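You operate a simulated robot arm through the tools that you are given. There is no shell and no other tool. Be economical: measure what you need, move in short steps, check, and stop when the job is done.

Carry out the task below with a simulated robot arm. There is one attempt and no reset: what you move stays moved.

Task
Wipe the base block clean, then oil its top with the orange swab.
Fine: use the grey rag and the oil pad; put rag and swab back where they lay.

Only the result counts: the job must be done as asked and must still hold three seconds after the hand-in. Knocking over, shifting, dropping, spilling or breaking anything else fails it.

Robot
A 5-joint arm with a two-finger parallel gripper, fixed in place. Base frame: the origin is at the foot of the arm, x ahead of it, y to its left, z up; the work surface is at about z = 0. Readings come in mm, degrees, newtons and seconds.
With the tool pointing down near the work surface it reaches from about 260 to 680 mm from the base axis. Its first joint turns from -66.0 to 66.0 degrees. The tool tilts only in the upright plane through the base axis and itself; it spins freely about its own axis. Payload 2.9 kg.
Tool frame: the origin (TCP) lies between the finger pads and is the grasp point; the fingertips stand 30 mm ahead of it; z points along the fingers, y is the line along which they close. Largest opening 110 mm; finger width 20, thickness 10; the body of the gripper, 48 by 112 mm, starts 55 mm behind the TCP.
Orientation is that of the tool frame in the base frame, as a unit quaternion [w, x, y, z]. With the fingers straight down and closing along the base's y, the tool's x points along the base's -x, its y along +y and its z along -z.

Tools
- The arm moves only by the tool servo_tool. Its argument "steps" is one flat list of numbers, 7 for each row, row after row: the shift along the base's x, y, z in units of 100 mm (1.0 is 100 mm), then the turn, a rotation vector about the base's x, y, z in units of 180 degrees (1.0 is 180 degrees), then the gripper command, from -1 (fully open) to 1 (shut), values between in proportion. In form: [dx, dy, dz, wx, wy, wz, jaw, dx, dy, dz, wx, wy, wz, jaw, ...]. A call has 1 to 8 rows; each row is the pose to reach, as a shift and turn from the pose commanded when the call began. A call with a number of a shift or a turn outside -1 to 1 is refused whole. A row lasts 0.2 s, in which the tool goes at most 50 mm and 8.6 degrees; a call with a longer step from one row to the next is refused whole, and so is a gripper value outside its range. A pose out of reach is approached as far as the arm can. The call stops where the force on the tool passes 50 N (or 10 N more than at its start, if that is more) or the arm is blocked; 0.2 s more then pass. Each finger travels about 108 mm/s and halts on what it meets, pressing with about 37 N; the grip force reading is that of the motor and also rises with nothing between the fingers. The clock runs only during rows and for 0.2 s after the last one: add rows that repeat a pose to give the fingers time. It gives the time, the measured TCP pose, the force on the tool (base axes), the opening and the grip force at its end, in the units of the frame above (readings bear some noise).
- Cameras (640 x 400 px; columns grow to the right, rows downward): "scene" is fixed at [46.6, -459.7, 604.2]; the picture's right is [0.67, -0.74, 0.00], its down [-0.41, -0.37, -0.83] and it looks along [0.62, 0.56, -0.56] (base axes); focal length 342 px, centre (320, 200). "wrist" rides on the gripper at [72, 17, -103] in the tool frame; the picture's right is [-0.23, 0.97, 0.00], its down [-0.76, -0.18, -0.62] and it looks along [-0.61, -0.14, 0.78] (tool axes); focal length 222 px, centre (320, 200). There is no depth. A picture from a camera that has moved, and an enlarged one, comes with that camera's place and axes in the base frame and with its lens.
- camera(camera): a new picture of that camera. The clock stands still meanwhile.
- inspect(camera, box): a new picture of the part [left, top, right, bottom] of that camera's present view, enlarged. The clock stands still meanwhile.
- close_job(): hands the job in; it is judged then, once.

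Work in short steps. Places have to be worked out from the pictures, the camera data and where the tool is seen: move nearer, look again, correct. Check each grasp and each placing, and mend what went wrong. You have 120 turns and 76 pictures in all, those below and enlarged ones among them. Open the gripper and draw the arm clear of the work before you hand the job in, unless the task says otherwise; then end with one line.

The tools are called after ">>>" as name(argument=value, ...) on one line, values as JSON. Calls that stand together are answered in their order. servo_tool: Moves the arm, as the interface text tells. Its arguments: {"type":"object","properties":{"steps":{"type":"array","items":{"type":"number"}}},"required":["steps"]} The other tools are called the same way: camera (camera) takes a picture; inspect (camera, box) takes an enlarged picture of a part of a camera's view; close_job () hands the job in.

At the start:

```text
clock: 0.0
position: [399.8, -64.5, 350.0]
tool_rot: [0.001, 0.0, 1.0, 0.001]
wrist_force: [-0.3, 0.7, 0.1]
opening: 109.6
grip_force: 0.0
```

scene: 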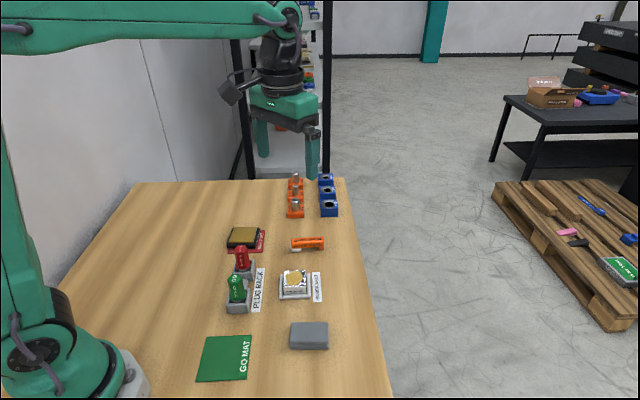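
wrist: 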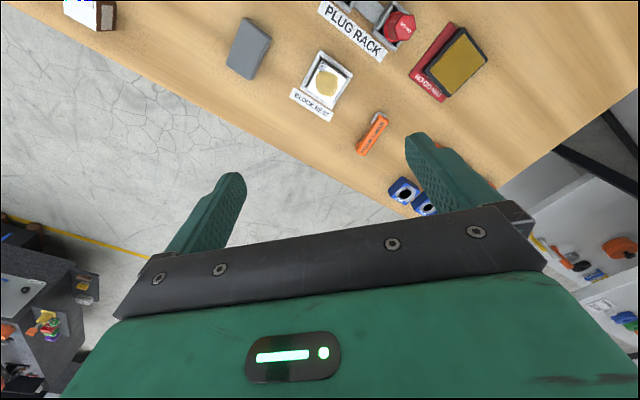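

I see the block nest, rag, swab, oil pad, and plug rack. I'll enlarge the main area to read details.

>>> inspect(camera="scene", box=[190, 210, 350, 310])

>>> inspect(camera="scene", box=[180, 290, 340, 390])

>>> inspect(camera="wrist", box=[220, 0, 540, 200])

```text
4.00 times, centred on (270, 260) of scene
camera zoom: at [46.6, -459.7, 604.2], right [0.67, -0.74, 0.0], down [-0.41, -0.37, -0.83], along [0.62, 0.56, -0.56], focal length 1367 px, centre (520, -40)
```

zoom: 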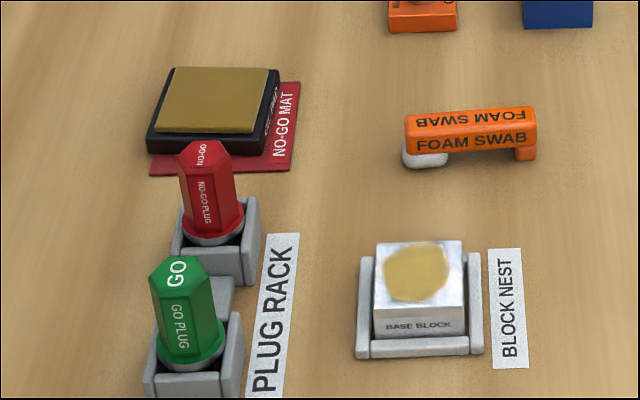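

```text
4.00 times, centred on (260, 340) of scene
camera zoom: at [46.6, -459.7, 604.2], right [0.67, -0.74, 0.0], down [-0.41, -0.37, -0.83], along [0.62, 0.56, -0.56], focal length 1367 px, centre (560, -360)
```

zoom: 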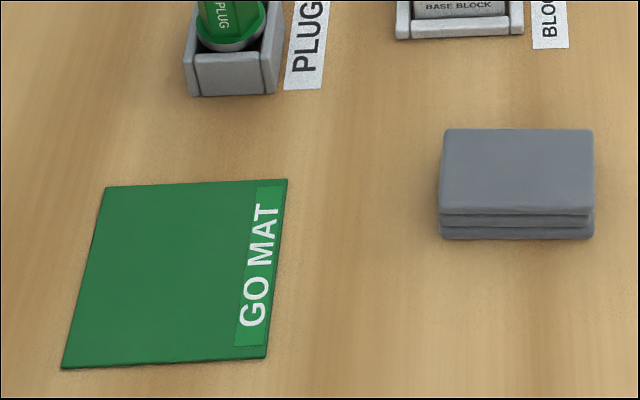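

```text
2.00 times, centred on (380, 100) of wrist
camera zoom: at [326.6, -47.8, 452.6], right [0.23, 0.97, 0.0], down [0.76, -0.18, 0.62], along [0.61, -0.14, -0.78], focal length 444 px, centre (200, 400)
```

zoom: 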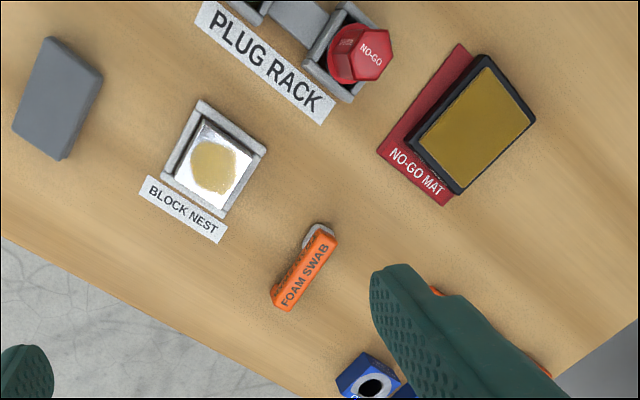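

Working out positions from both views: rag is about (336,-167), long side along [.68,-.73]. The block is about (409,-55) with its top near z 33, the swab handle about (522,14), and the oil pad about (429,164). I'll move above the rag with the jaws closing across its short side.

>>> servo_tool(steps=[-0.107, -0.17, -0.25, 0, 0, -0.0435, -1, -0.213, -0.34, -0.5, 0, 0, -0.087, -1, -0.32, -0.51, -0.75, 0, 0, -0.1305, -1, -0.427, -0.68, -1.0, 0, 0, -0.174, -1, -0.533, -0.85, -1.0, 0, 0, -0.2175, -1, -0.64, -1.0, -1.0, 0, 0, -0.261, -1, -0.64, -1.0, -1.0, 0, 0, -0.261, -1])

>>> camera(camera="wrist")

```text
clock: 1.6
position: [334.4, -166.1, 249.6]
tool_rot: [0.0, 0.399, 0.917, 0.0]
wrist_force: [-0.6, 0.2, -0.3]
opening: 109.9
grip_force: 0.2
```

```text
70 pictures are left
camera wrist: at [297.3, -100.8, 352.6], right [0.87, 0.5, 0.0], down [0.39, -0.68, 0.62], along [0.31, -0.54, -0.78], focal length 222 px, centre (320, 200)
```

wrist: 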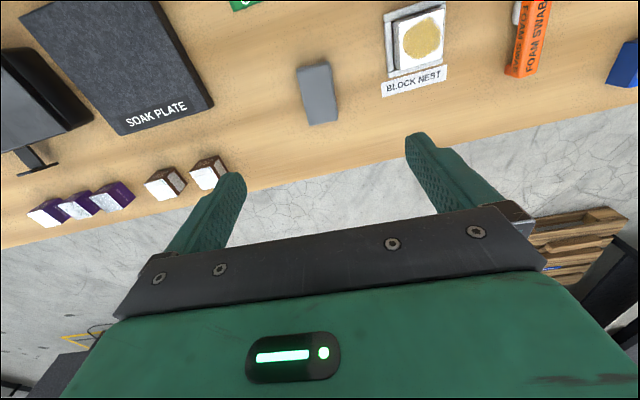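

The rag sits between the fingers. I'll lower to about z 115 and look again.

>>> servo_tool(steps=[0, 0, -0.45, 0, 0, 0, -1, 0, 0, -0.9, 0, 0, 0, -1, 0, 0, -1.0, 0, 0, 0, -1])

>>> servo_tool(steps=[0, 0, -0.35, 0, 0, 0, -1, 0, 0, -0.35, 0, 0, 0, -1])

>>> camera(camera="wrist")

>>> inspect(camera="scene", box=[220, 260, 380, 360])

```text
clock: 2.4
position: [335.6, -165.4, 150.9]
tool_rot: [0.0, 0.398, 0.917, 0.0]
wrist_force: [0.3, -0.5, 0.6]
opening: 109.6
grip_force: 0.0
```

```text
clock: 3.0
position: [335.5, -164.9, 115.9]
tool_rot: [0.0, 0.398, 0.917, 0.0]
wrist_force: [0.0, -0.3, 0.1]
opening: 110.0
grip_force: 0.1
```

```text
69 pictures are left
camera wrist: at [297.5, -100.1, 217.9], right [0.87, 0.5, 0.0], down [0.39, -0.68, 0.62], along [0.31, -0.54, -0.78], focal length 222 px, centre (320, 200)
```

wrist: 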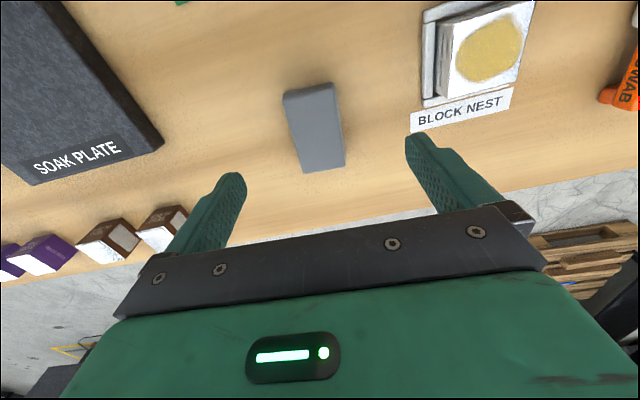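

```text
4.00 times, centred on (300, 310) of scene
camera zoom: at [46.6, -459.7, 604.2], right [0.67, -0.74, 0.0], down [-0.41, -0.37, -0.83], along [0.62, 0.56, -0.56], focal length 1367 px, centre (400, -240)
```

zoom: 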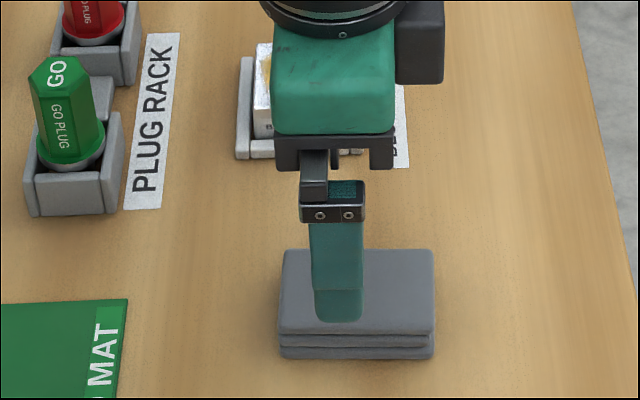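

The rag centre is about (335,-170), with its top near z 18. I'll centre over it and lower until the fingertips are about 6 mm above the table.

>>> servo_tool(steps=[-0.01, -0.05, -0.4, 0, 0, 0, -1, -0.01, -0.05, -0.7, 0, 0, 0, -1, -0.01, -0.05, -0.79, 0, 0, 0, -1, -0.01, -0.05, -0.79, 0, 0, 0, -1])

>>> camera(camera="wrist")

>>> inspect(camera="scene", box=[220, 260, 380, 360])

```text
clock: 4.0
position: [335.6, -169.3, 36.9]
tool_rot: [0.0, 0.398, 0.917, 0.0]
wrist_force: [-0.1, -0.6, 0.5]
opening: 109.7
grip_force: 0.2
```

```text
67 pictures are left
camera wrist: at [297.8, -104.4, 139.0], right [0.87, 0.5, 0.0], down [0.39, -0.68, 0.62], along [0.31, -0.54, -0.78], focal length 222 px, centre (320, 200)
```

wrist: 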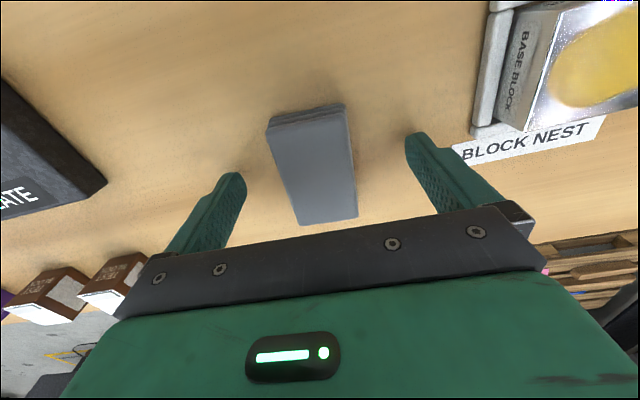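

```text
4.00 times, centred on (300, 310) of scene
camera zoom: at [46.6, -459.7, 604.2], right [0.67, -0.74, 0.0], down [-0.41, -0.37, -0.83], along [0.62, 0.56, -0.56], focal length 1367 px, centre (400, -240)
```

zoom: 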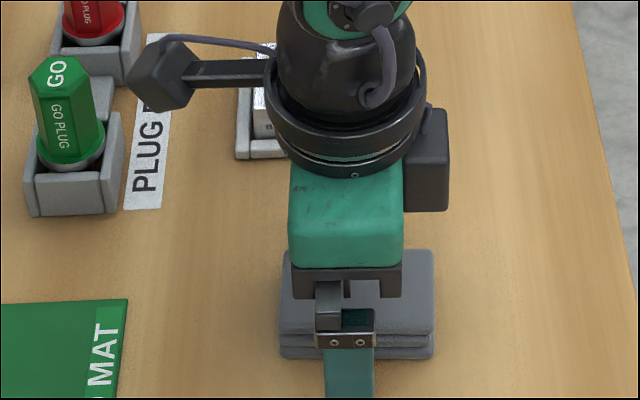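

The rag centre measures about 2 mm off along the closing line. I'll correct for that, then close.

>>> servo_tool(steps=[-0.014, -0.014, 0, 0, 0, 0, -1, -0.014, -0.014, 0, 0, 0, 0, 0, -0.014, -0.014, 0, 0, 0, 0, 0.5, -0.014, -0.014, 0, 0, 0, 0, 1, -0.014, -0.014, 0, 0, 0, 0, 1])

>>> camera(camera="wrist")

```text
clock: 5.2
position: [332.5, -172.3, 36.7]
tool_rot: [0.001, 0.398, 0.917, 0.0]
wrist_force: [0.0, -0.1, 1.5]
opening: 46.5
grip_force: 37.0
```

```text
65 pictures are left
camera wrist: at [296.2, -106.1, 138.6], right [0.87, 0.5, 0.0], down [0.39, -0.68, 0.62], along [0.31, -0.54, -0.78], focal length 222 px, centre (320, 200)
```

wrist: 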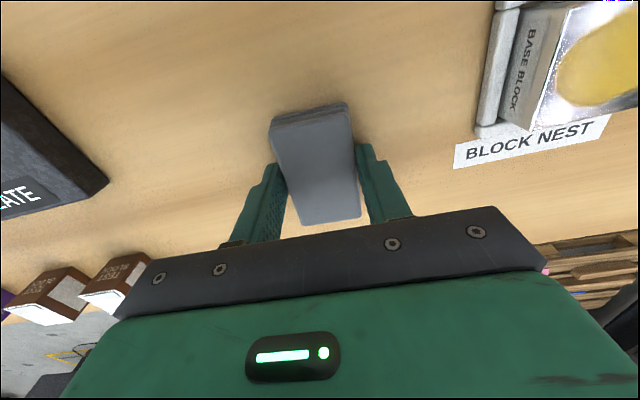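

The rag is gripped (opening 46.5). I'll lift and carry it toward the block, staying well above it.

>>> servo_tool(steps=[0, 0, 0.3, 0, 0, 0, 1, 0, 0, 0.7, 0, 0, 0, 1, 0.2, 0.3, 1.0, 0, 0, 0, 1, 0.4, 0.6, 1.0, 0, 0, 0, 1, 0.6, 0.9, 1.0, 0, 0, 0, 1, 0.76, 1.0, 1.0, 0, 0, 0, 1, 0.76, 1.0, 1.0, 0, 0, 0, 1])

>>> camera(camera="wrist")

>>> inspect(camera="scene", box=[220, 210, 380, 310])

```text
clock: 6.8
position: [408.6, -72.2, 136.7]
tool_rot: [0.0, 0.399, 0.917, 0.0]
wrist_force: [-0.1, -0.2, -0.1]
opening: 0.0
grip_force: 37.3
```

```text
64 pictures are left
camera wrist: at [371.7, -7.0, 238.3], right [0.87, 0.5, 0.0], down [0.39, -0.68, 0.62], along [0.31, -0.54, -0.78], focal length 222 px, centre (320, 200)
```

wrist: 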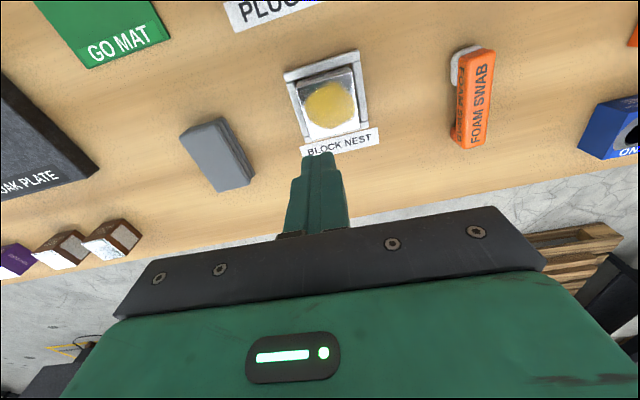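

```text
4.00 times, centred on (300, 260) of scene
camera zoom: at [46.6, -459.7, 604.2], right [0.67, -0.74, 0.0], down [-0.41, -0.37, -0.83], along [0.62, 0.56, -0.56], focal length 1367 px, centre (400, -40)
```

zoom: 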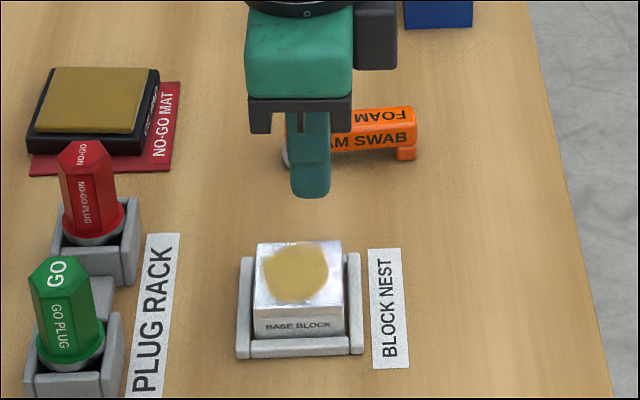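

The opening reads 0, so the rag slipped out and is still lying on the table at its place. I'll go back with open jaws and grip it deeper.

>>> servo_tool(steps=[-0.2, -0.3, 0, 0, 0, 0, -1, -0.4, -0.6, 0, 0, 0, 0, -1, -0.6, -0.9, 0, 0, 0, 0, -1, -0.74, -0.98, 0, 0, 0, 0, -1, -0.74, -0.98, -0.3, 0, 0, 0, -1, -0.74, -0.98, -0.55, 0, 0, 0, -1, -0.74, -0.98, -0.55, 0, 0, 0, -1])

>>> camera(camera="wrist")

>>> inspect(camera="scene", box=[220, 260, 380, 360])

```text
clock: 8.4
position: [334.3, -168.8, 79.4]
tool_rot: [0.0, 0.399, 0.917, 0.0]
wrist_force: [-0.1, -0.1, -0.1]
opening: 109.9
grip_force: 0.1
```

```text
62 pictures are left
camera wrist: at [298.0, -103.4, 182.3], right [0.87, 0.5, 0.0], down [0.39, -0.68, 0.62], along [0.31, -0.54, -0.78], focal length 222 px, centre (320, 200)
```

wrist: 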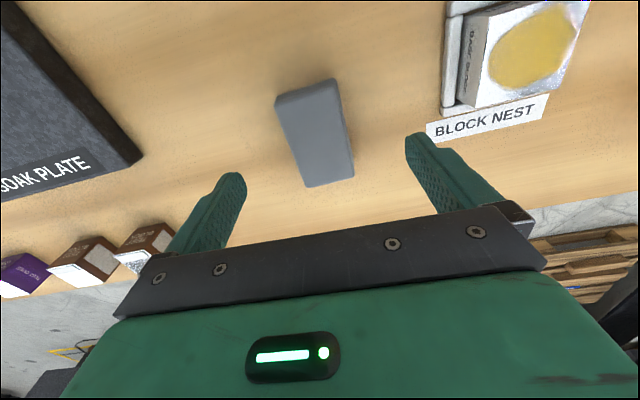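

```text
4.00 times, centred on (300, 310) of scene
camera zoom: at [46.6, -459.7, 604.2], right [0.67, -0.74, 0.0], down [-0.41, -0.37, -0.83], along [0.62, 0.56, -0.56], focal length 1367 px, centre (400, -240)
```

zoom: 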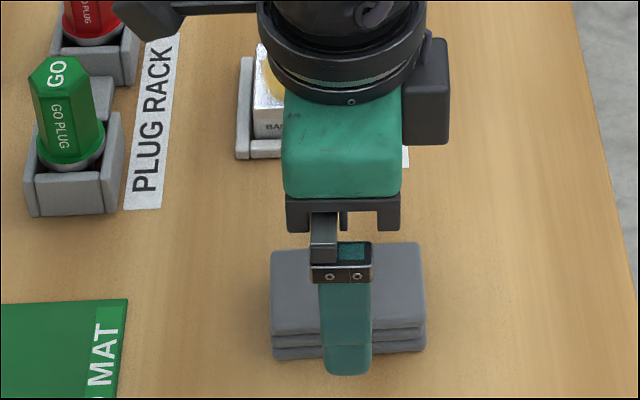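

The slip moved the rag a few mm and turned it about 3°, to roughly (334,-168) with its long axis at -45°. The original was about (336,-172) at -48°, so I'll restore that when I put it back. I'll align and lower so the tips are about 2.5 mm above the table.

>>> servo_tool(steps=[0, 0.005, -0.2, 0, 0, 0.014, -1, 0, 0.005, -0.4, 0, 0, 0.014, -1, 0, 0.005, -0.469, 0, 0, 0.014, -1, 0, 0.005, -0.469, 0, 0, 0.014, -0.3, 0, 0.005, -0.469, 0, 0, 0.014, 0.5, 0, 0.005, -0.469, 0, 0, 0.014, 1, 0, 0.005, -0.469, 0, 0, 0.014, 1])

>>> servo_tool(steps=[0, 0, 0.03, 0, 0, 0, 1, 0, 0, 0.08, 0, 0, 0, 1, 0, 0, 0.14, 0, 0, 0, 1, 0, 0, 0.2, 0, 0, 0, 1])

>>> camera(camera="wrist")

```text
clock: 10.0
position: [334.5, -168.7, 33.7]
tool_rot: [0.0, 0.378, 0.926, 0.0]
wrist_force: [-0.8, 0.9, 0.2]
opening: 46.7
grip_force: 37.3
```

```text
clock: 11.0
position: [334.2, -169.6, 55.2]
tool_rot: [0.001, 0.378, 0.926, 0.001]
wrist_force: [-1.4, 0.4, -0.8]
opening: 46.6
grip_force: 36.8
```

```text
60 pictures are left
camera wrist: at [294.5, -106.0, 157.0], right [0.84, 0.54, 0.0], down [0.42, -0.66, 0.62], along [0.33, -0.53, -0.78], focal length 222 px, centre (320, 200)
```

wrist: 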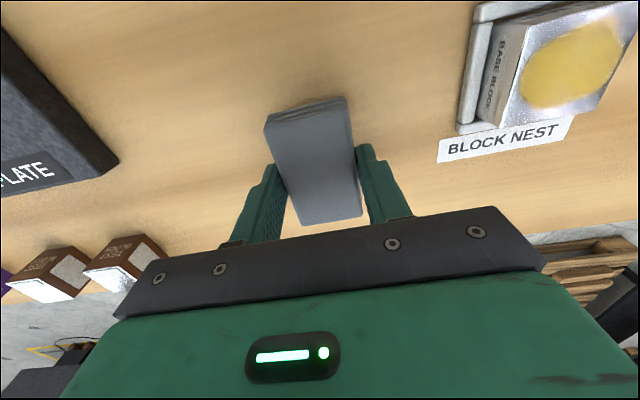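

The rag is held and lifted 20 mm. I'll raise it gently and carry it toward the block.

>>> servo_tool(steps=[0, 0, 0.15, 0, 0, 0, 1, 0, 0, 0.35, 0, 0, 0, 1, 0, 0, 0.55, 0, 0, 0, 1, 0.12, 0.18, 0.6, 0, 0, 0, 1, 0.26, 0.4, 0.6, 0, 0, -0.005, 1, 0.4, 0.64, 0.6, 0, 0, -0.01, 1, 0.52, 0.82, 0.6, 0, 0, -0.01, 1, 0.62, 0.96, 0.6, 0, 0, -0.01, 1])

>>> servo_tool(steps=[0.07, 0.1, 0, 0, 0, 0, 1, 0.12, 0.21, 0, 0, 0, 0, 1, 0.12, 0.21, 0, 0, 0, 0, 1])

>>> camera(camera="wrist")

>>> inspect(camera="scene", box=[220, 210, 380, 310])

```text
clock: 12.8
position: [397.4, -71.6, 115.6]
tool_rot: [0.001, 0.393, 0.92, 0.0]
wrist_force: [0.4, -0.2, -0.1]
opening: 46.5
grip_force: 37.1
```

```text
clock: 13.6
position: [407.7, -50.2, 115.7]
tool_rot: [0.001, 0.392, 0.92, 0.0]
wrist_force: [0.8, 0.2, 0.4]
opening: 46.3
grip_force: 37.6
```

```text
59 pictures are left
camera wrist: at [370.9, 13.6, 217.9], right [0.86, 0.51, 0.0], down [0.4, -0.67, 0.62], along [0.32, -0.54, -0.78], focal length 222 px, centre (320, 200)
```

wrist: 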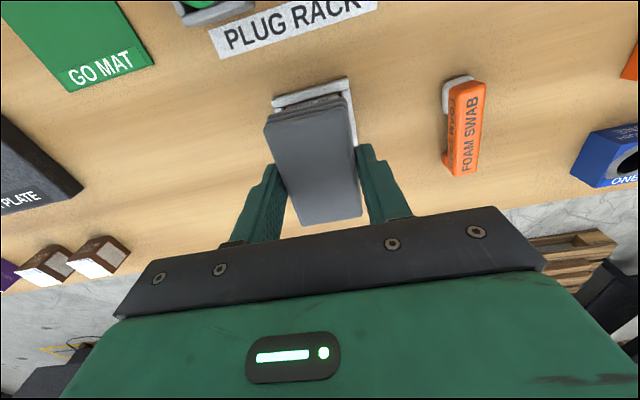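

```text
4.00 times, centred on (300, 260) of scene
camera zoom: at [46.6, -459.7, 604.2], right [0.67, -0.74, 0.0], down [-0.41, -0.37, -0.83], along [0.62, 0.56, -0.56], focal length 1367 px, centre (400, -40)
```

zoom: 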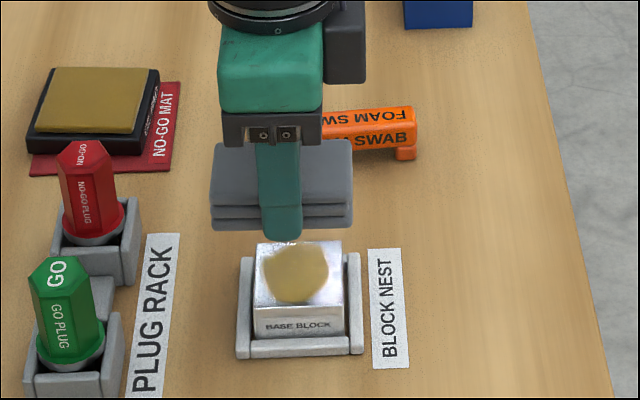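

The rag is above the block. I expect contact near TCP z 68, so I'll come down to z 75 and then creep.

>>> servo_tool(steps=[0.01, -0.04, -0.15, 0, 0, 0, 1, 0.01, -0.04, -0.3, 0, 0, 0, 1, 0.01, -0.04, -0.4, 0, 0, 0, 1, 0.01, -0.04, -0.43, 0, 0, 0, 1])

>>> inspect(camera="scene", box=[220, 210, 380, 310])

```text
clock: 14.6
position: [409.3, -56.1, 70.7]
tool_rot: [0.0, 0.393, 0.92, 0.0]
wrist_force: [0.4, 1.1, -0.5]
opening: 46.5
grip_force: 36.9
```

```text
4.00 times, centred on (300, 260) of scene
camera zoom: at [46.6, -459.7, 604.2], right [0.67, -0.74, 0.0], down [-0.41, -0.37, -0.83], along [0.62, 0.56, -0.56], focal length 1367 px, centre (400, -40)
```

zoom: 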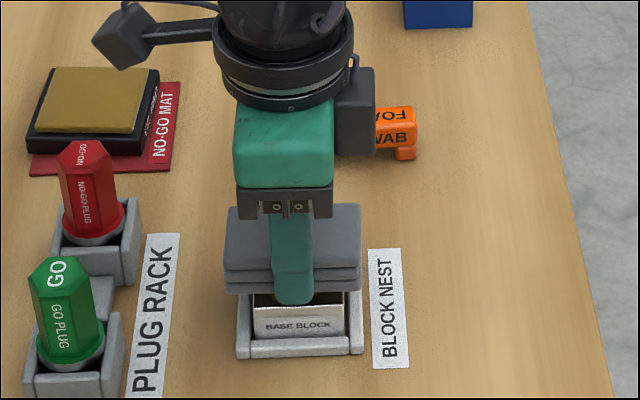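

No contact yet at z 70.7. The rag sits about 5 mm off the block centre, so I'll shift it in y and creep down while watching the force.

>>> servo_tool(steps=[0, -0.05, 0, 0, 0, 0, 1, 0, -0.05, -0.02, 0, 0, 0, 1, 0, -0.05, -0.03, 0, 0, 0, 1])

>>> servo_tool(steps=[0, 0, -0.01, 0, 0, 0, 1, 0, 0, -0.02, 0, 0, 0, 1])

```text
clock: 15.4
position: [410.6, -61.5, 67.0]
tool_rot: [0.0, 0.392, 0.92, 0.0]
wrist_force: [0.5, 0.5, -0.3]
opening: 46.6
grip_force: 36.6
```

```text
clock: 16.0
position: [409.9, -60.9, 65.8]
tool_rot: [-0.001, 0.392, 0.92, 0.0]
wrist_force: [-0.3, 0.0, -0.6]
opening: 46.6
grip_force: 36.5
```

No contact yet at z 65.8; I'll keep creeping down.

>>> servo_tool(steps=[0, 0, -0.01, 0, 0, 0, 1, 0, 0, -0.02, 0, 0, 0, 1])

>>> inspect(camera="scene", box=[250, 240, 330, 290])

```text
clock: 16.6
position: [409.1, -61.7, 64.1]
tool_rot: [0.0, 0.392, 0.92, 0.0]
wrist_force: [-0.4, -0.1, -0.5]
opening: 46.5
grip_force: 36.8
```

```text
8.00 times, centred on (290, 265) of scene
camera zoom: at [46.6, -459.7, 604.2], right [0.67, -0.74, 0.0], down [-0.41, -0.37, -0.83], along [0.62, 0.56, -0.56], focal length 2734 px, centre (560, -320)
```

zoom: 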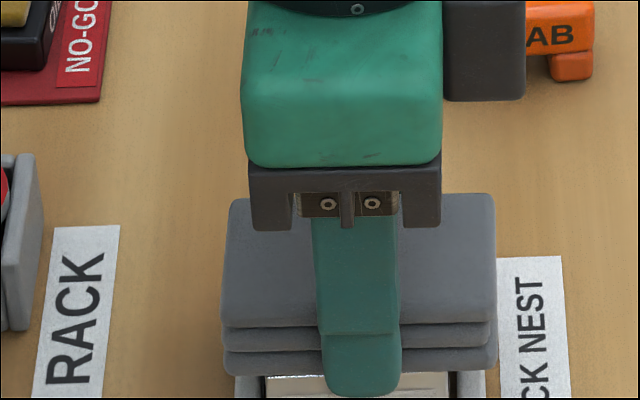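

Still no load at z 64. I'll continue in small steps.

>>> servo_tool(steps=[0, 0, -0.01, 0, 0, 0, 1, 0, 0, -0.02, 0, 0, 0, 1])

>>> servo_tool(steps=[0, 0, -0.01, 0, 0, 0, 1, 0, 0, -0.015, 0, 0, 0, 1])

>>> inspect(camera="scene", box=[250, 250, 330, 300])

```text
clock: 17.2
position: [410.6, -61.7, 64.1]
tool_rot: [0.0, 0.392, 0.92, 0.0]
wrist_force: [-3.4, 1.5, 9.0]
opening: 46.6
grip_force: 36.9
```

```text
clock: 17.8
position: [411.1, -60.9, 62.0]
tool_rot: [0.001, 0.392, 0.92, 0.001]
wrist_force: [-7.9, 3.7, 30.9]
opening: 46.5
grip_force: 36.9
```

```text
8.00 times, centred on (290, 275) of scene
camera zoom: at [46.5, -459.7, 604.2], right [0.67, -0.74, 0.0], down [-0.41, -0.37, -0.83], along [0.62, 0.56, -0.56], focal length 2734 px, centre (560, -400)
```

zoom: 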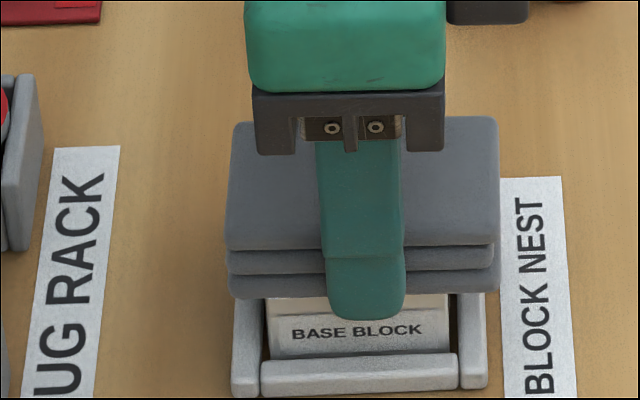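

Contact began at about z 64 and the force is now 31 N. I'll ease up about 1.5 mm and stroke along the rag's long axis, where the nest walls hold the block on both sides.

>>> servo_tool(steps=[0, 0, 0.013, 0, 0, 0, 1, 0.07, -0.073, 0.013, 0, 0, 0, 1, 0.1, -0.11, 0.013, 0, 0, 0, 1, 0, 0, 0.013, 0, 0, 0, 1, -0.1, 0.11, 0.013, 0, 0, 0, 1, 0, 0, 0.013, 0, 0, 0, 1, 0.1, -0.11, 0.013, 0, 0, 0, 1, 0, 0, 0.013, 0, 0, 0, 1])

>>> inspect(camera="scene", box=[220, 210, 380, 310])

```text
clock: 19.6
position: [409.8, -61.2, 62.4]
tool_rot: [0.001, 0.393, 0.919, 0.001]
wrist_force: [4.7, -4.0, 13.0]
opening: 46.4
grip_force: 36.6
```

```text
4.00 times, centred on (300, 260) of scene
camera zoom: at [46.6, -459.7, 604.2], right [0.67, -0.74, 0.0], down [-0.41, -0.37, -0.83], along [0.62, 0.56, -0.56], focal length 1367 px, centre (400, -40)
```

zoom: 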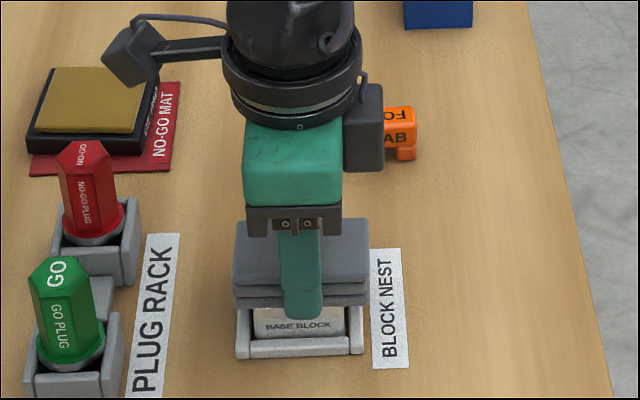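

The force is 13 N and the rag is still held. One more set of strokes, then I'll lift and look at the top.

>>> servo_tool(steps=[-0.1, 0.11, 0, 0, 0, 0, 1, 0, 0, 0, 0, 0, 0, 1, 0.1, -0.11, 0, 0, 0, 0, 1, 0, 0, 0, 0, 0, 0, 1, -0.1, 0.11, 0, 0, 0, 0, 1, 0, 0, 0, 0, 0, 0, 1])

>>> servo_tool(steps=[0, 0, 0.1, 0, 0, 0, 1, 0, 0, 0.25, 0, 0, 0, 1, 0, -0.1, 0.45, 0, 0, 0, 1, -0.1, -0.3, 0.55, 0, 0, 0, 1, -0.25, -0.5, 0.55, 0, 0, 0, 1, -0.35, -0.7, 0.55, 0, 0, 0, 1, -0.4, -0.8, 0.55, 0, 0, 0, 1])

>>> inspect(camera="scene", box=[250, 240, 350, 302])

>>> camera(camera="wrist")

```text
clock: 21.0
position: [409.8, -60.7, 62.1]
tool_rot: [-0.001, 0.391, 0.92, -0.001]
wrist_force: [-3.9, 4.4, 14.4]
opening: 46.6
grip_force: 37.1
```

```text
clock: 22.6
position: [370.2, -142.4, 116.9]
tool_rot: [0.0, 0.392, 0.92, 0.0]
wrist_force: [-0.4, 0.2, -0.1]
opening: 46.3
grip_force: 37.2
```

```text
6.40 times, centred on (300, 271) of scene
camera zoom: at [46.6, -459.7, 604.2], right [0.67, -0.74, 0.0], down [-0.41, -0.37, -0.83], along [0.62, 0.56, -0.56], focal length 2187 px, centre (448, -254)
```

zoom: 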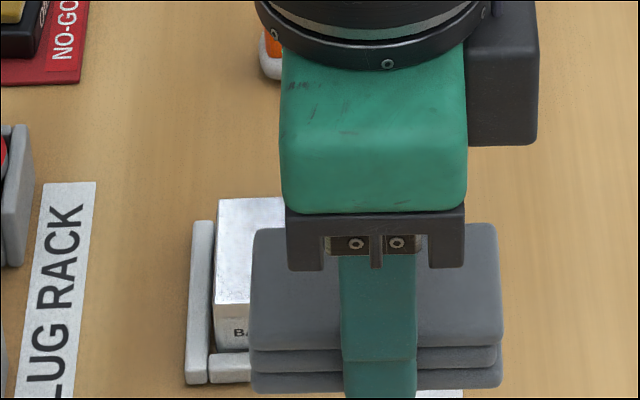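

```text
52 pictures are left
camera wrist: at [332.0, -77.1, 219.2], right [0.86, 0.51, 0.0], down [0.4, -0.67, 0.62], along [0.32, -0.54, -0.78], focal length 222 px, centre (320, 200)
```

wrist: 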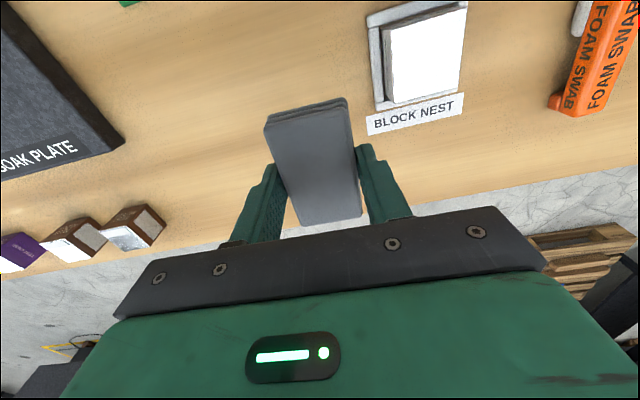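

The stain is gone. Now I'll return the rag to its original spot, TCP about (335.6,-169.5) at yaw -47°, and lower slowly.

>>> servo_tool(steps=[-0.15, -0.12, 0, 0, 0, 0, 1, -0.3, -0.22, 0, 0, 0, -0.005, 1, -0.346, -0.27, -0.15, 0, 0, -0.005, 1, -0.346, -0.27, -0.4, 0, 0, -0.005, 1, -0.346, -0.27, -0.6, 0, 0, -0.005, 1, -0.346, -0.27, -0.7, 0, 0, -0.005, 1, -0.346, -0.27, -0.78, 0, 0, -0.005, 1, -0.346, -0.27, -0.78, 0, 0, -0.005, 1])

>>> inspect(camera="scene", box=[220, 260, 380, 360])

```text
clock: 24.4
position: [334.7, -168.4, 38.5]
tool_rot: [0.0, 0.399, 0.917, 0.001]
wrist_force: [1.0, 0.1, -1.3]
opening: 46.4
grip_force: 37.0
```

```text
4.00 times, centred on (300, 310) of scene
camera zoom: at [46.6, -459.7, 604.2], right [0.67, -0.74, 0.0], down [-0.41, -0.37, -0.83], along [0.62, 0.56, -0.56], focal length 1367 px, centre (400, -240)
```

zoom: 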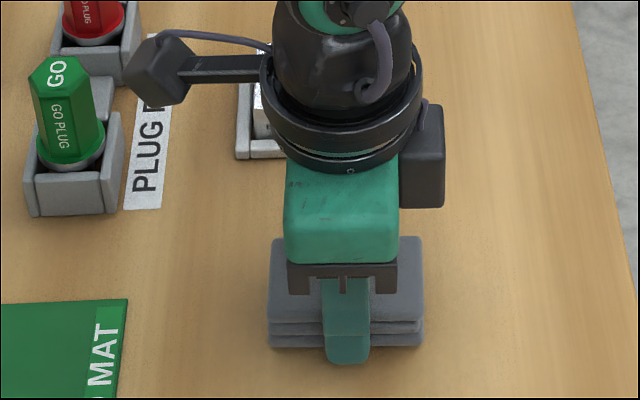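

Against the original picture the rag lies about 5 mm to the left. I'll shift by (2.5,-5) and lower to the table.

>>> servo_tool(steps=[0.025, -0.05, 0, 0, 0, 0, 1, 0.025, -0.05, -0.03, 0, 0, 0, 1, 0.025, -0.05, -0.045, 0, 0, 0, 1])

>>> inspect(camera="scene", box=[220, 260, 380, 360])

```text
clock: 25.2
position: [337.2, -173.2, 32.8]
tool_rot: [0.001, 0.399, 0.917, 0.001]
wrist_force: [0.9, -0.4, -0.2]
opening: 46.7
grip_force: 36.6
```

```text
4.00 times, centred on (300, 310) of scene
camera zoom: at [46.6, -459.7, 604.2], right [0.67, -0.74, 0.0], down [-0.41, -0.37, -0.83], along [0.62, 0.56, -0.56], focal length 1367 px, centre (400, -240)
```

zoom: 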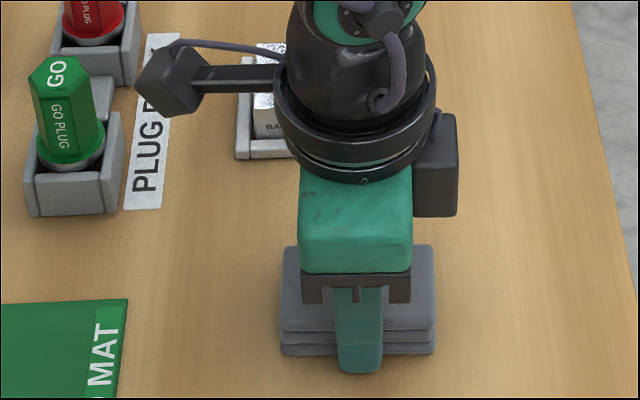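

The rag outline now matches the original (280–435, bottom 355). I'll lower about 1 mm more, open, and rise.

>>> servo_tool(steps=[0, 0, -0.01, 0, 0, 0, 1, 0, 0, -0.01, 0, 0, 0, 0.6, 0, 0, -0.01, 0, 0, 0, 0, 0, 0, -0.01, 0, 0, 0, -1, 0, 0, -0.01, 0, 0, 0, -1, 0, 0, 0.3, 0, 0, 0, -1, 0, 0, 0.7, 0, 0, 0, -1, 0, 0, 1.0, 0, 0, 0, -1])

>>> inspect(camera="scene", box=[220, 260, 380, 360])

```text
clock: 27.0
position: [338.6, -174.6, 134.0]
tool_rot: [0.0, 0.4, 0.917, 0.0]
wrist_force: [0.9, -1.3, 0.3]
opening: 110.1
grip_force: 0.0
```

```text
4.00 times, centred on (300, 310) of scene
camera zoom: at [46.6, -459.7, 604.2], right [0.67, -0.74, 0.0], down [-0.41, -0.37, -0.83], along [0.62, 0.56, -0.56], focal length 1367 px, centre (400, -240)
```

zoom: 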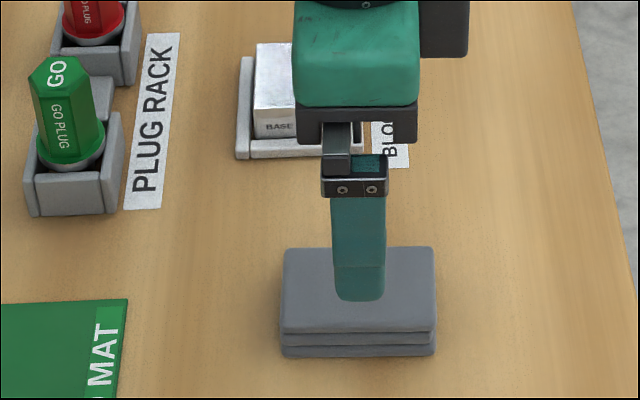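

The rag is back in place. Next I'll move to the swab near (522,14), going up first.

>>> servo_tool(steps=[0.2, 0.2, 0.3, 0, 0, 0, -1, 0.4, 0.4, 0.6, 0, 0, 0, -1, 0.65, 0.65, 0.7, 0, 0, 0, -1, 0.9, 0.9, 0.7, 0, 0, 0, -1, 1.0, 1.0, 0.7, 0, 0, 0, -1])

>>> servo_tool(steps=[0.3, 0.3, 0, 0, 0, 0, -1, 0.6, 0.6, 0, 0, 0, 0, -1, 0.83, 0.87, 0, 0, 0, 0, -1, 0.83, 0.87, -0.3, 0, 0, 0, -1, 0.83, 0.87, -0.6, 0, 0, 0, -1, 0.83, 0.87, -0.6, 0, 0, 0, -1])

>>> camera(camera="wrist")

>>> inspect(camera="scene", box=[230, 180, 390, 280])

```text
clock: 28.2
position: [437.2, -73.8, 203.2]
tool_rot: [0.0, 0.399, 0.917, 0.0]
wrist_force: [-0.4, -0.3, 0.1]
opening: 110.0
grip_force: 0.1
```

```text
clock: 29.6
position: [522.0, 15.9, 143.3]
tool_rot: [0.0, 0.399, 0.917, 0.0]
wrist_force: [-0.4, -0.2, 0.6]
opening: 109.9
grip_force: 0.0
```

```text
48 pictures are left
camera wrist: at [484.7, 80.4, 246.3], right [0.87, 0.5, 0.0], down [0.39, -0.68, 0.62], along [0.31, -0.54, -0.78], focal length 222 px, centre (320, 200)
```

wrist: 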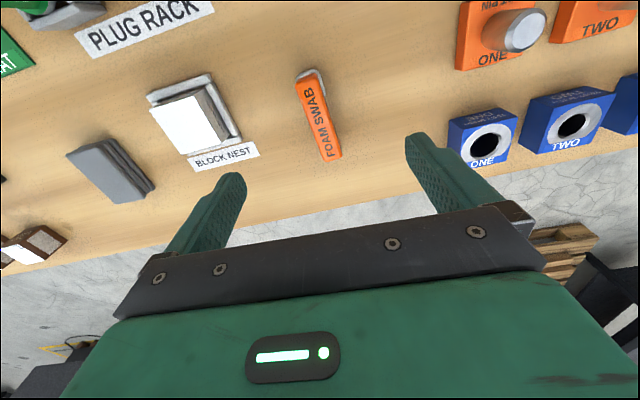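

```text
4.00 times, centred on (310, 230) of scene
camera zoom: at [46.6, -459.7, 604.2], right [0.67, -0.74, 0.0], down [-0.41, -0.37, -0.83], along [0.62, 0.56, -0.56], focal length 1367 px, centre (360, 80)
```

zoom: 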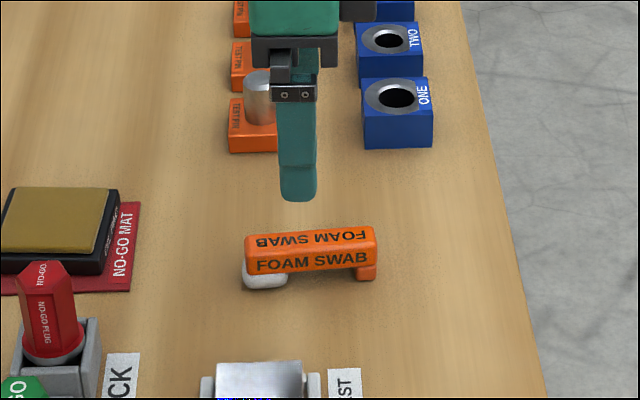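

The swab's handle is about 20 mm wide, centred near (525,14), with its axis at about -44° and its top near z 28. The foam end is toward (-x,+y). I'll turn 3°, lower to z 90 and look again.

>>> servo_tool(steps=[0, 0, -0.3, 0, 0, 0.017, -1, -0.02, 0.03, -0.53, 0, 0, 0.017, -1, -0.02, 0.03, -0.53, 0, 0, 0.017, -1])

>>> camera(camera="wrist")

>>> inspect(camera="scene", box=[260, 210, 360, 272])

```text
clock: 30.4
position: [518.3, 17.0, 92.1]
tool_rot: [0.0, 0.373, 0.928, 0.0]
wrist_force: [-0.4, -0.2, 0.9]
opening: 109.9
grip_force: 0.0
```

```text
46 pictures are left
camera wrist: at [478.6, 80.1, 194.6], right [0.84, 0.54, 0.0], down [0.42, -0.66, 0.62], along [0.34, -0.52, -0.78], focal length 222 px, centre (320, 200)
```

wrist: 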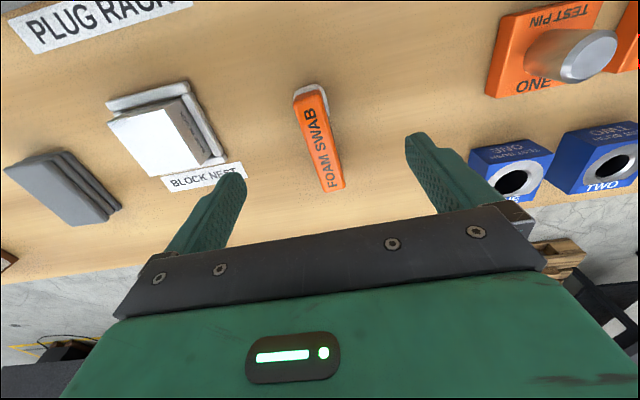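

```text
6.40 times, centred on (310, 241) of scene
camera zoom: at [46.6, -459.7, 604.2], right [0.67, -0.74, 0.0], down [-0.41, -0.37, -0.83], along [0.62, 0.56, -0.56], focal length 2187 px, centre (384, -62)
```

zoom: 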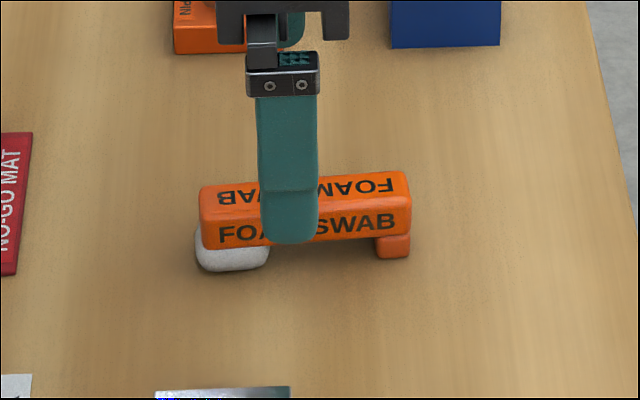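

The finer measurement gives the handle centre at (525,16) and its axis at about -41°. I'll turn +3.5° and grip about 5 mm toward the foam from centre, with the tips at z 8.

>>> servo_tool(steps=[0.03, 0.023, -0.2, 0, 0, 0.018, -1, 0.03, 0.023, -0.45, 0, 0, 0.018, -1, 0.03, 0.023, -0.545, 0, 0, 0.018, -1, 0.03, 0.023, -0.545, 0, 0, 0.018, -1])

>>> camera(camera="wrist")

>>> inspect(camera="scene", box=[260, 210, 360, 272])

```text
clock: 31.4
position: [521.9, 17.9, 37.5]
tool_rot: [0.0, 0.349, 0.937, 0.0]
wrist_force: [-0.5, -0.5, 0.1]
opening: 109.8
grip_force: 0.1
```

```text
44 pictures are left
camera wrist: at [478.1, 79.4, 140.4], right [0.81, 0.59, 0.0], down [0.46, -0.63, 0.62], along [0.37, -0.5, -0.78], focal length 222 px, centre (320, 200)
```

wrist: 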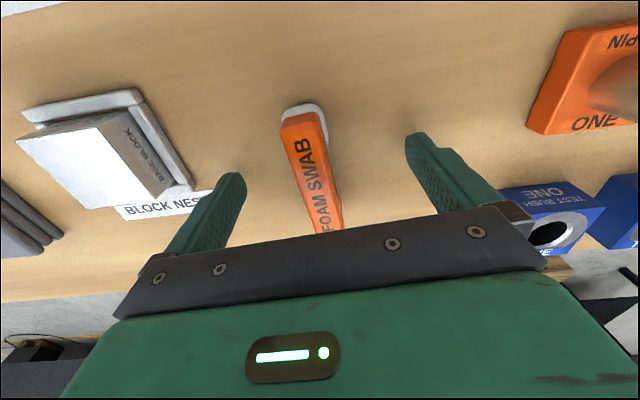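

```text
6.40 times, centred on (310, 241) of scene
camera zoom: at [46.6, -459.7, 604.2], right [0.67, -0.74, 0.0], down [-0.41, -0.37, -0.83], along [0.62, 0.56, -0.56], focal length 2187 px, centre (384, -62)
```

zoom: 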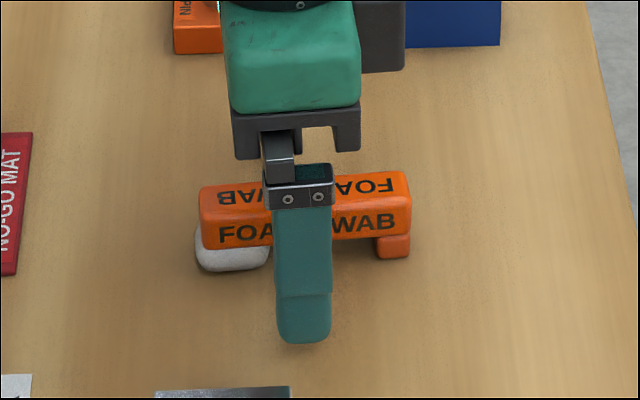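

The swab is aligned and about 2 mm off centre. I'll correct and close.

>>> servo_tool(steps=[-0.013, -0.015, 0, 0, 0, 0, -1, -0.013, -0.015, 0, 0, 0, 0, 0, -0.013, -0.015, 0, 0, 0, 0, 0.7, -0.013, -0.015, 0, 0, 0, 0, 1, -0.013, -0.015, 0, 0, 0, 0, 1, -0.013, -0.015, 0, 0, 0, 0, 1])

>>> inspect(camera="scene", box=[260, 210, 360, 272])

```text
clock: 32.8
position: [520.2, 18.5, 38.1]
tool_rot: [-0.001, 0.348, 0.937, 0.001]
wrist_force: [-0.8, 0.4, 1.8]
opening: 24.5
grip_force: 37.2
```

```text
6.40 times, centred on (310, 241) of scene
camera zoom: at [46.6, -459.7, 604.2], right [0.67, -0.74, 0.0], down [-0.41, -0.37, -0.83], along [0.62, 0.56, -0.56], focal length 2187 px, centre (384, -62)
```

zoom: 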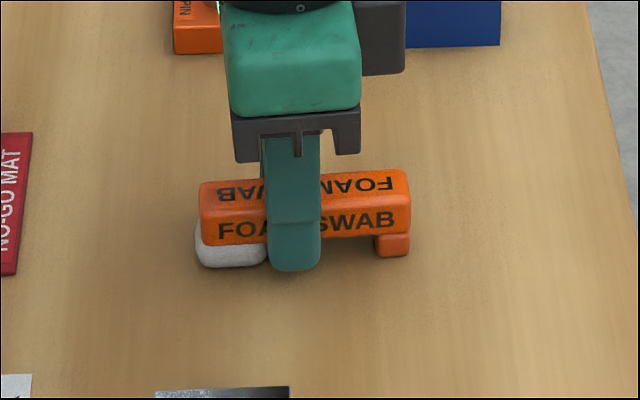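

The handle is gripped at 24.5 mm, and the swab barely moved. I'll lift slowly.

>>> servo_tool(steps=[0, 0, 0.03, 0, 0, 0, 1, 0, 0, 0.08, 0, 0, 0, 1, 0, 0, 0.15, 0, 0, 0, 1, 0, 0, 0.3, 0, 0, 0, 1, 0, 0, 0.5, 0, 0, 0, 1, 0, 0, 0.7, 0, 0, 0, 1, 0, 0, 0.85, 0, 0, 0, 1])

>>> camera(camera="wrist")

>>> inspect(camera="scene", box=[210, 190, 370, 290])

```text
clock: 34.4
position: [520.5, 17.8, 123.9]
tool_rot: [0.0, 0.348, 0.937, 0.0]
wrist_force: [-0.6, 0.3, -0.5]
opening: 24.4
grip_force: 36.4
```

```text
41 pictures are left
camera wrist: at [476.3, 78.7, 226.3], right [0.81, 0.59, 0.0], down [0.46, -0.63, 0.62], along [0.37, -0.5, -0.78], focal length 222 px, centre (320, 200)
```

wrist: 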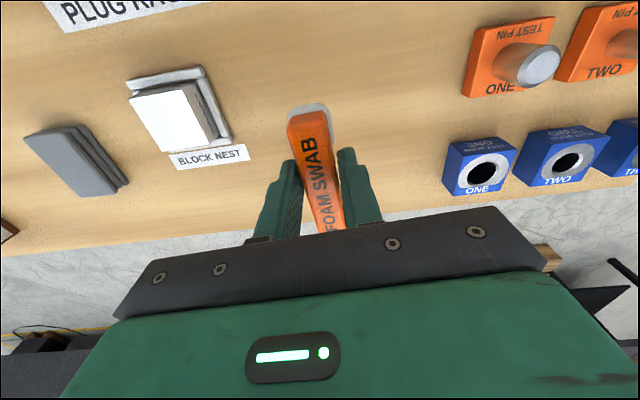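

```text
4.00 times, centred on (290, 240) of scene
camera zoom: at [46.6, -459.7, 604.2], right [0.67, -0.74, 0.0], down [-0.41, -0.37, -0.83], along [0.62, 0.56, -0.56], focal length 1367 px, centre (440, 40)
```

zoom: 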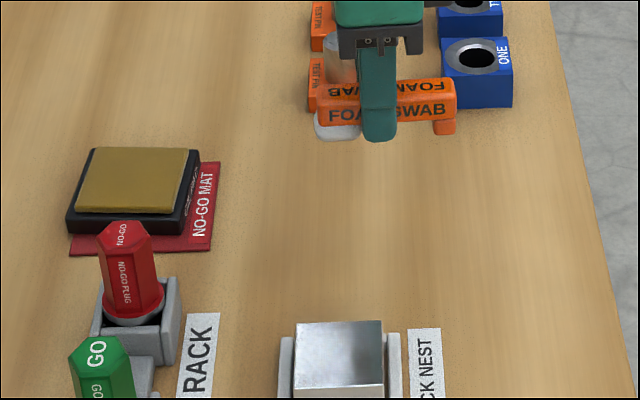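

The swab is secure. I'll check the label on the tan pad before dipping.

>>> inspect(camera="scene", box=[220, 220, 270, 251])

>>> servo_tool(steps=[-0.2, 0.2, 0.2, 0, 0, 0, 1, -0.5, 0.5, 0.4, 0, 0, 0, 1, -0.8, 0.8, 0.5, 0, 0, 0, 1, -0.8, 0.9, 0.5, 0, 0, 0, 1])

>>> camera(camera="wrist")

```text
12.80 times, centred on (245, 236) of scene
camera zoom: at [46.6, -459.7, 604.2], right [0.67, -0.74, 0.0], down [-0.41, -0.37, -0.83], along [0.62, 0.56, -0.56], focal length 4374 px, centre (1280, -254)
```

zoom: 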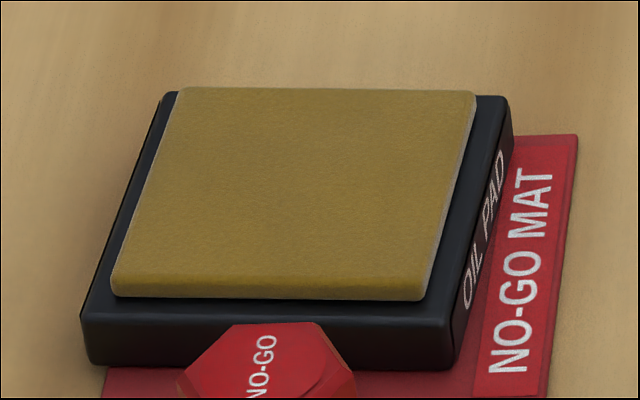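

```text
clock: 35.4
position: [438.6, 109.0, 172.5]
tool_rot: [0.0, 0.349, 0.937, 0.0]
wrist_force: [0.7, 0.5, -0.7]
opening: 24.5
grip_force: 36.8
```

```text
38 pictures are left
camera wrist: at [395.4, 169.2, 274.4], right [0.81, 0.59, 0.0], down [0.46, -0.63, 0.62], along [0.37, -0.5, -0.78], focal length 222 px, centre (320, 200)
```

wrist: 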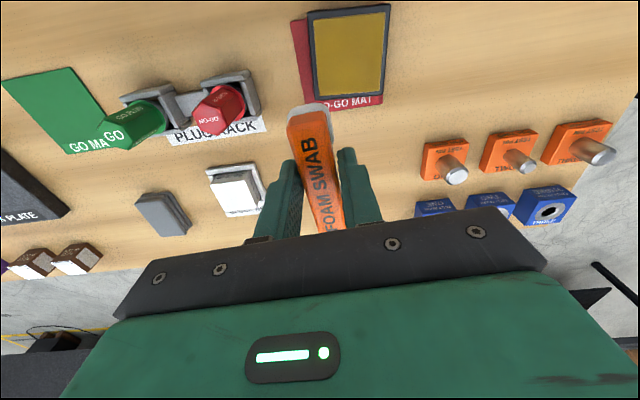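

It is labelled "OIL PAD", with its centre about (432,164) and its top near z 22–25. The foam sits about 22 mm from the TCP toward (-x,+y), so I'll go to TCP (449,150), z 80.

>>> servo_tool(steps=[0.05, 0.2, -0.1, 0, 0, 0, 1, 0.1, 0.41, -0.2, 0, 0, 0, 1, 0.1, 0.41, -0.5, 0, 0, 0, 1, 0.1, 0.41, -0.8, 0, 0, 0, 1, 0.1, 0.41, -0.92, 0, 0, 0, 1, 0.1, 0.41, -0.92, 0, 0, 0, 1])

>>> inspect(camera="scene", box=[200, 190, 300, 252])

>>> camera(camera="wrist")

```text
clock: 36.8
position: [449.1, 150.5, 79.3]
tool_rot: [0.0, 0.348, 0.937, 0.0]
wrist_force: [-1.0, -0.3, -0.6]
opening: 24.6
grip_force: 37.0
```

```text
6.40 times, centred on (250, 221) of scene
camera zoom: at [46.6, -459.7, 604.2], right [0.67, -0.74, 0.0], down [-0.41, -0.37, -0.83], along [0.62, 0.56, -0.56], focal length 2187 px, centre (768, 66)
```

zoom: 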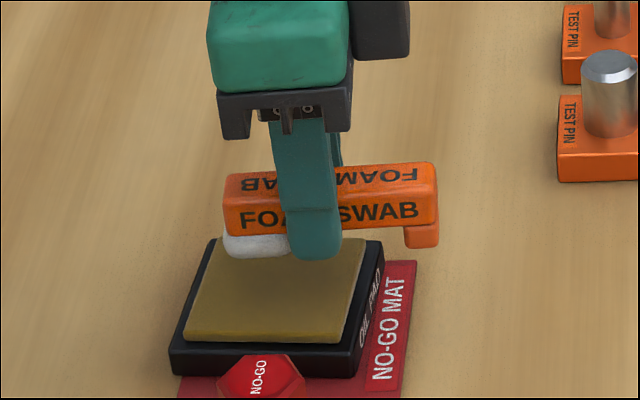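

```text
36 pictures are left
camera wrist: at [406.0, 210.4, 182.4], right [0.81, 0.59, 0.0], down [0.46, -0.63, 0.62], along [0.37, -0.5, -0.78], focal length 222 px, centre (320, 200)
```

wrist: 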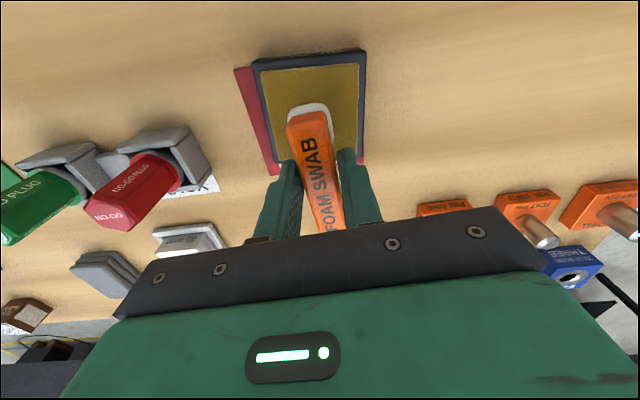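

The foam is over the pad's middle. I'll lower to z 65, then creep.

>>> servo_tool(steps=[0, 0, -0.06, 0, 0, 0, 1, 0, 0, -0.12, 0, 0, 0, 1, 0, 0, -0.14, 0, 0, 0, 1])

>>> servo_tool(steps=[0, 0, -0.01, 0, 0, 0, 1, 0, 0, -0.02, 0, 0, 0, 1])

>>> inspect(camera="scene", box=[200, 200, 300, 262])

```text
clock: 37.6
position: [450.2, 149.4, 67.1]
tool_rot: [0.0, 0.349, 0.937, 0.001]
wrist_force: [1.1, 0.5, -0.4]
opening: 24.8
grip_force: 37.2
```

```text
clock: 38.2
position: [450.3, 149.0, 64.5]
tool_rot: [0.0, 0.349, 0.937, 0.0]
wrist_force: [0.1, -0.2, -0.4]
opening: 24.3
grip_force: 36.4
```

```text
6.40 times, centred on (250, 231) of scene
camera zoom: at [46.6, -459.7, 604.2], right [0.67, -0.74, 0.0], down [-0.41, -0.37, -0.83], along [0.62, 0.56, -0.56], focal length 2187 px, centre (768, 2)
```

zoom: 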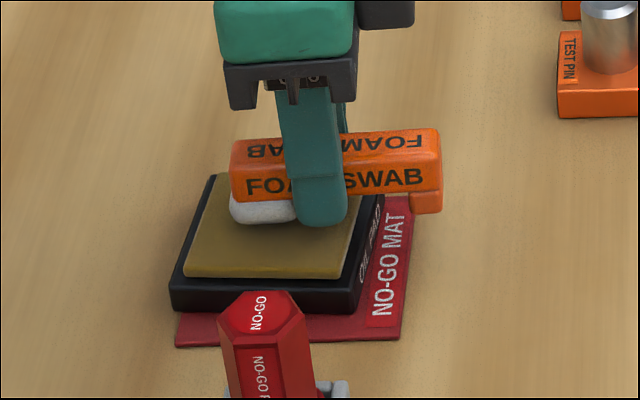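

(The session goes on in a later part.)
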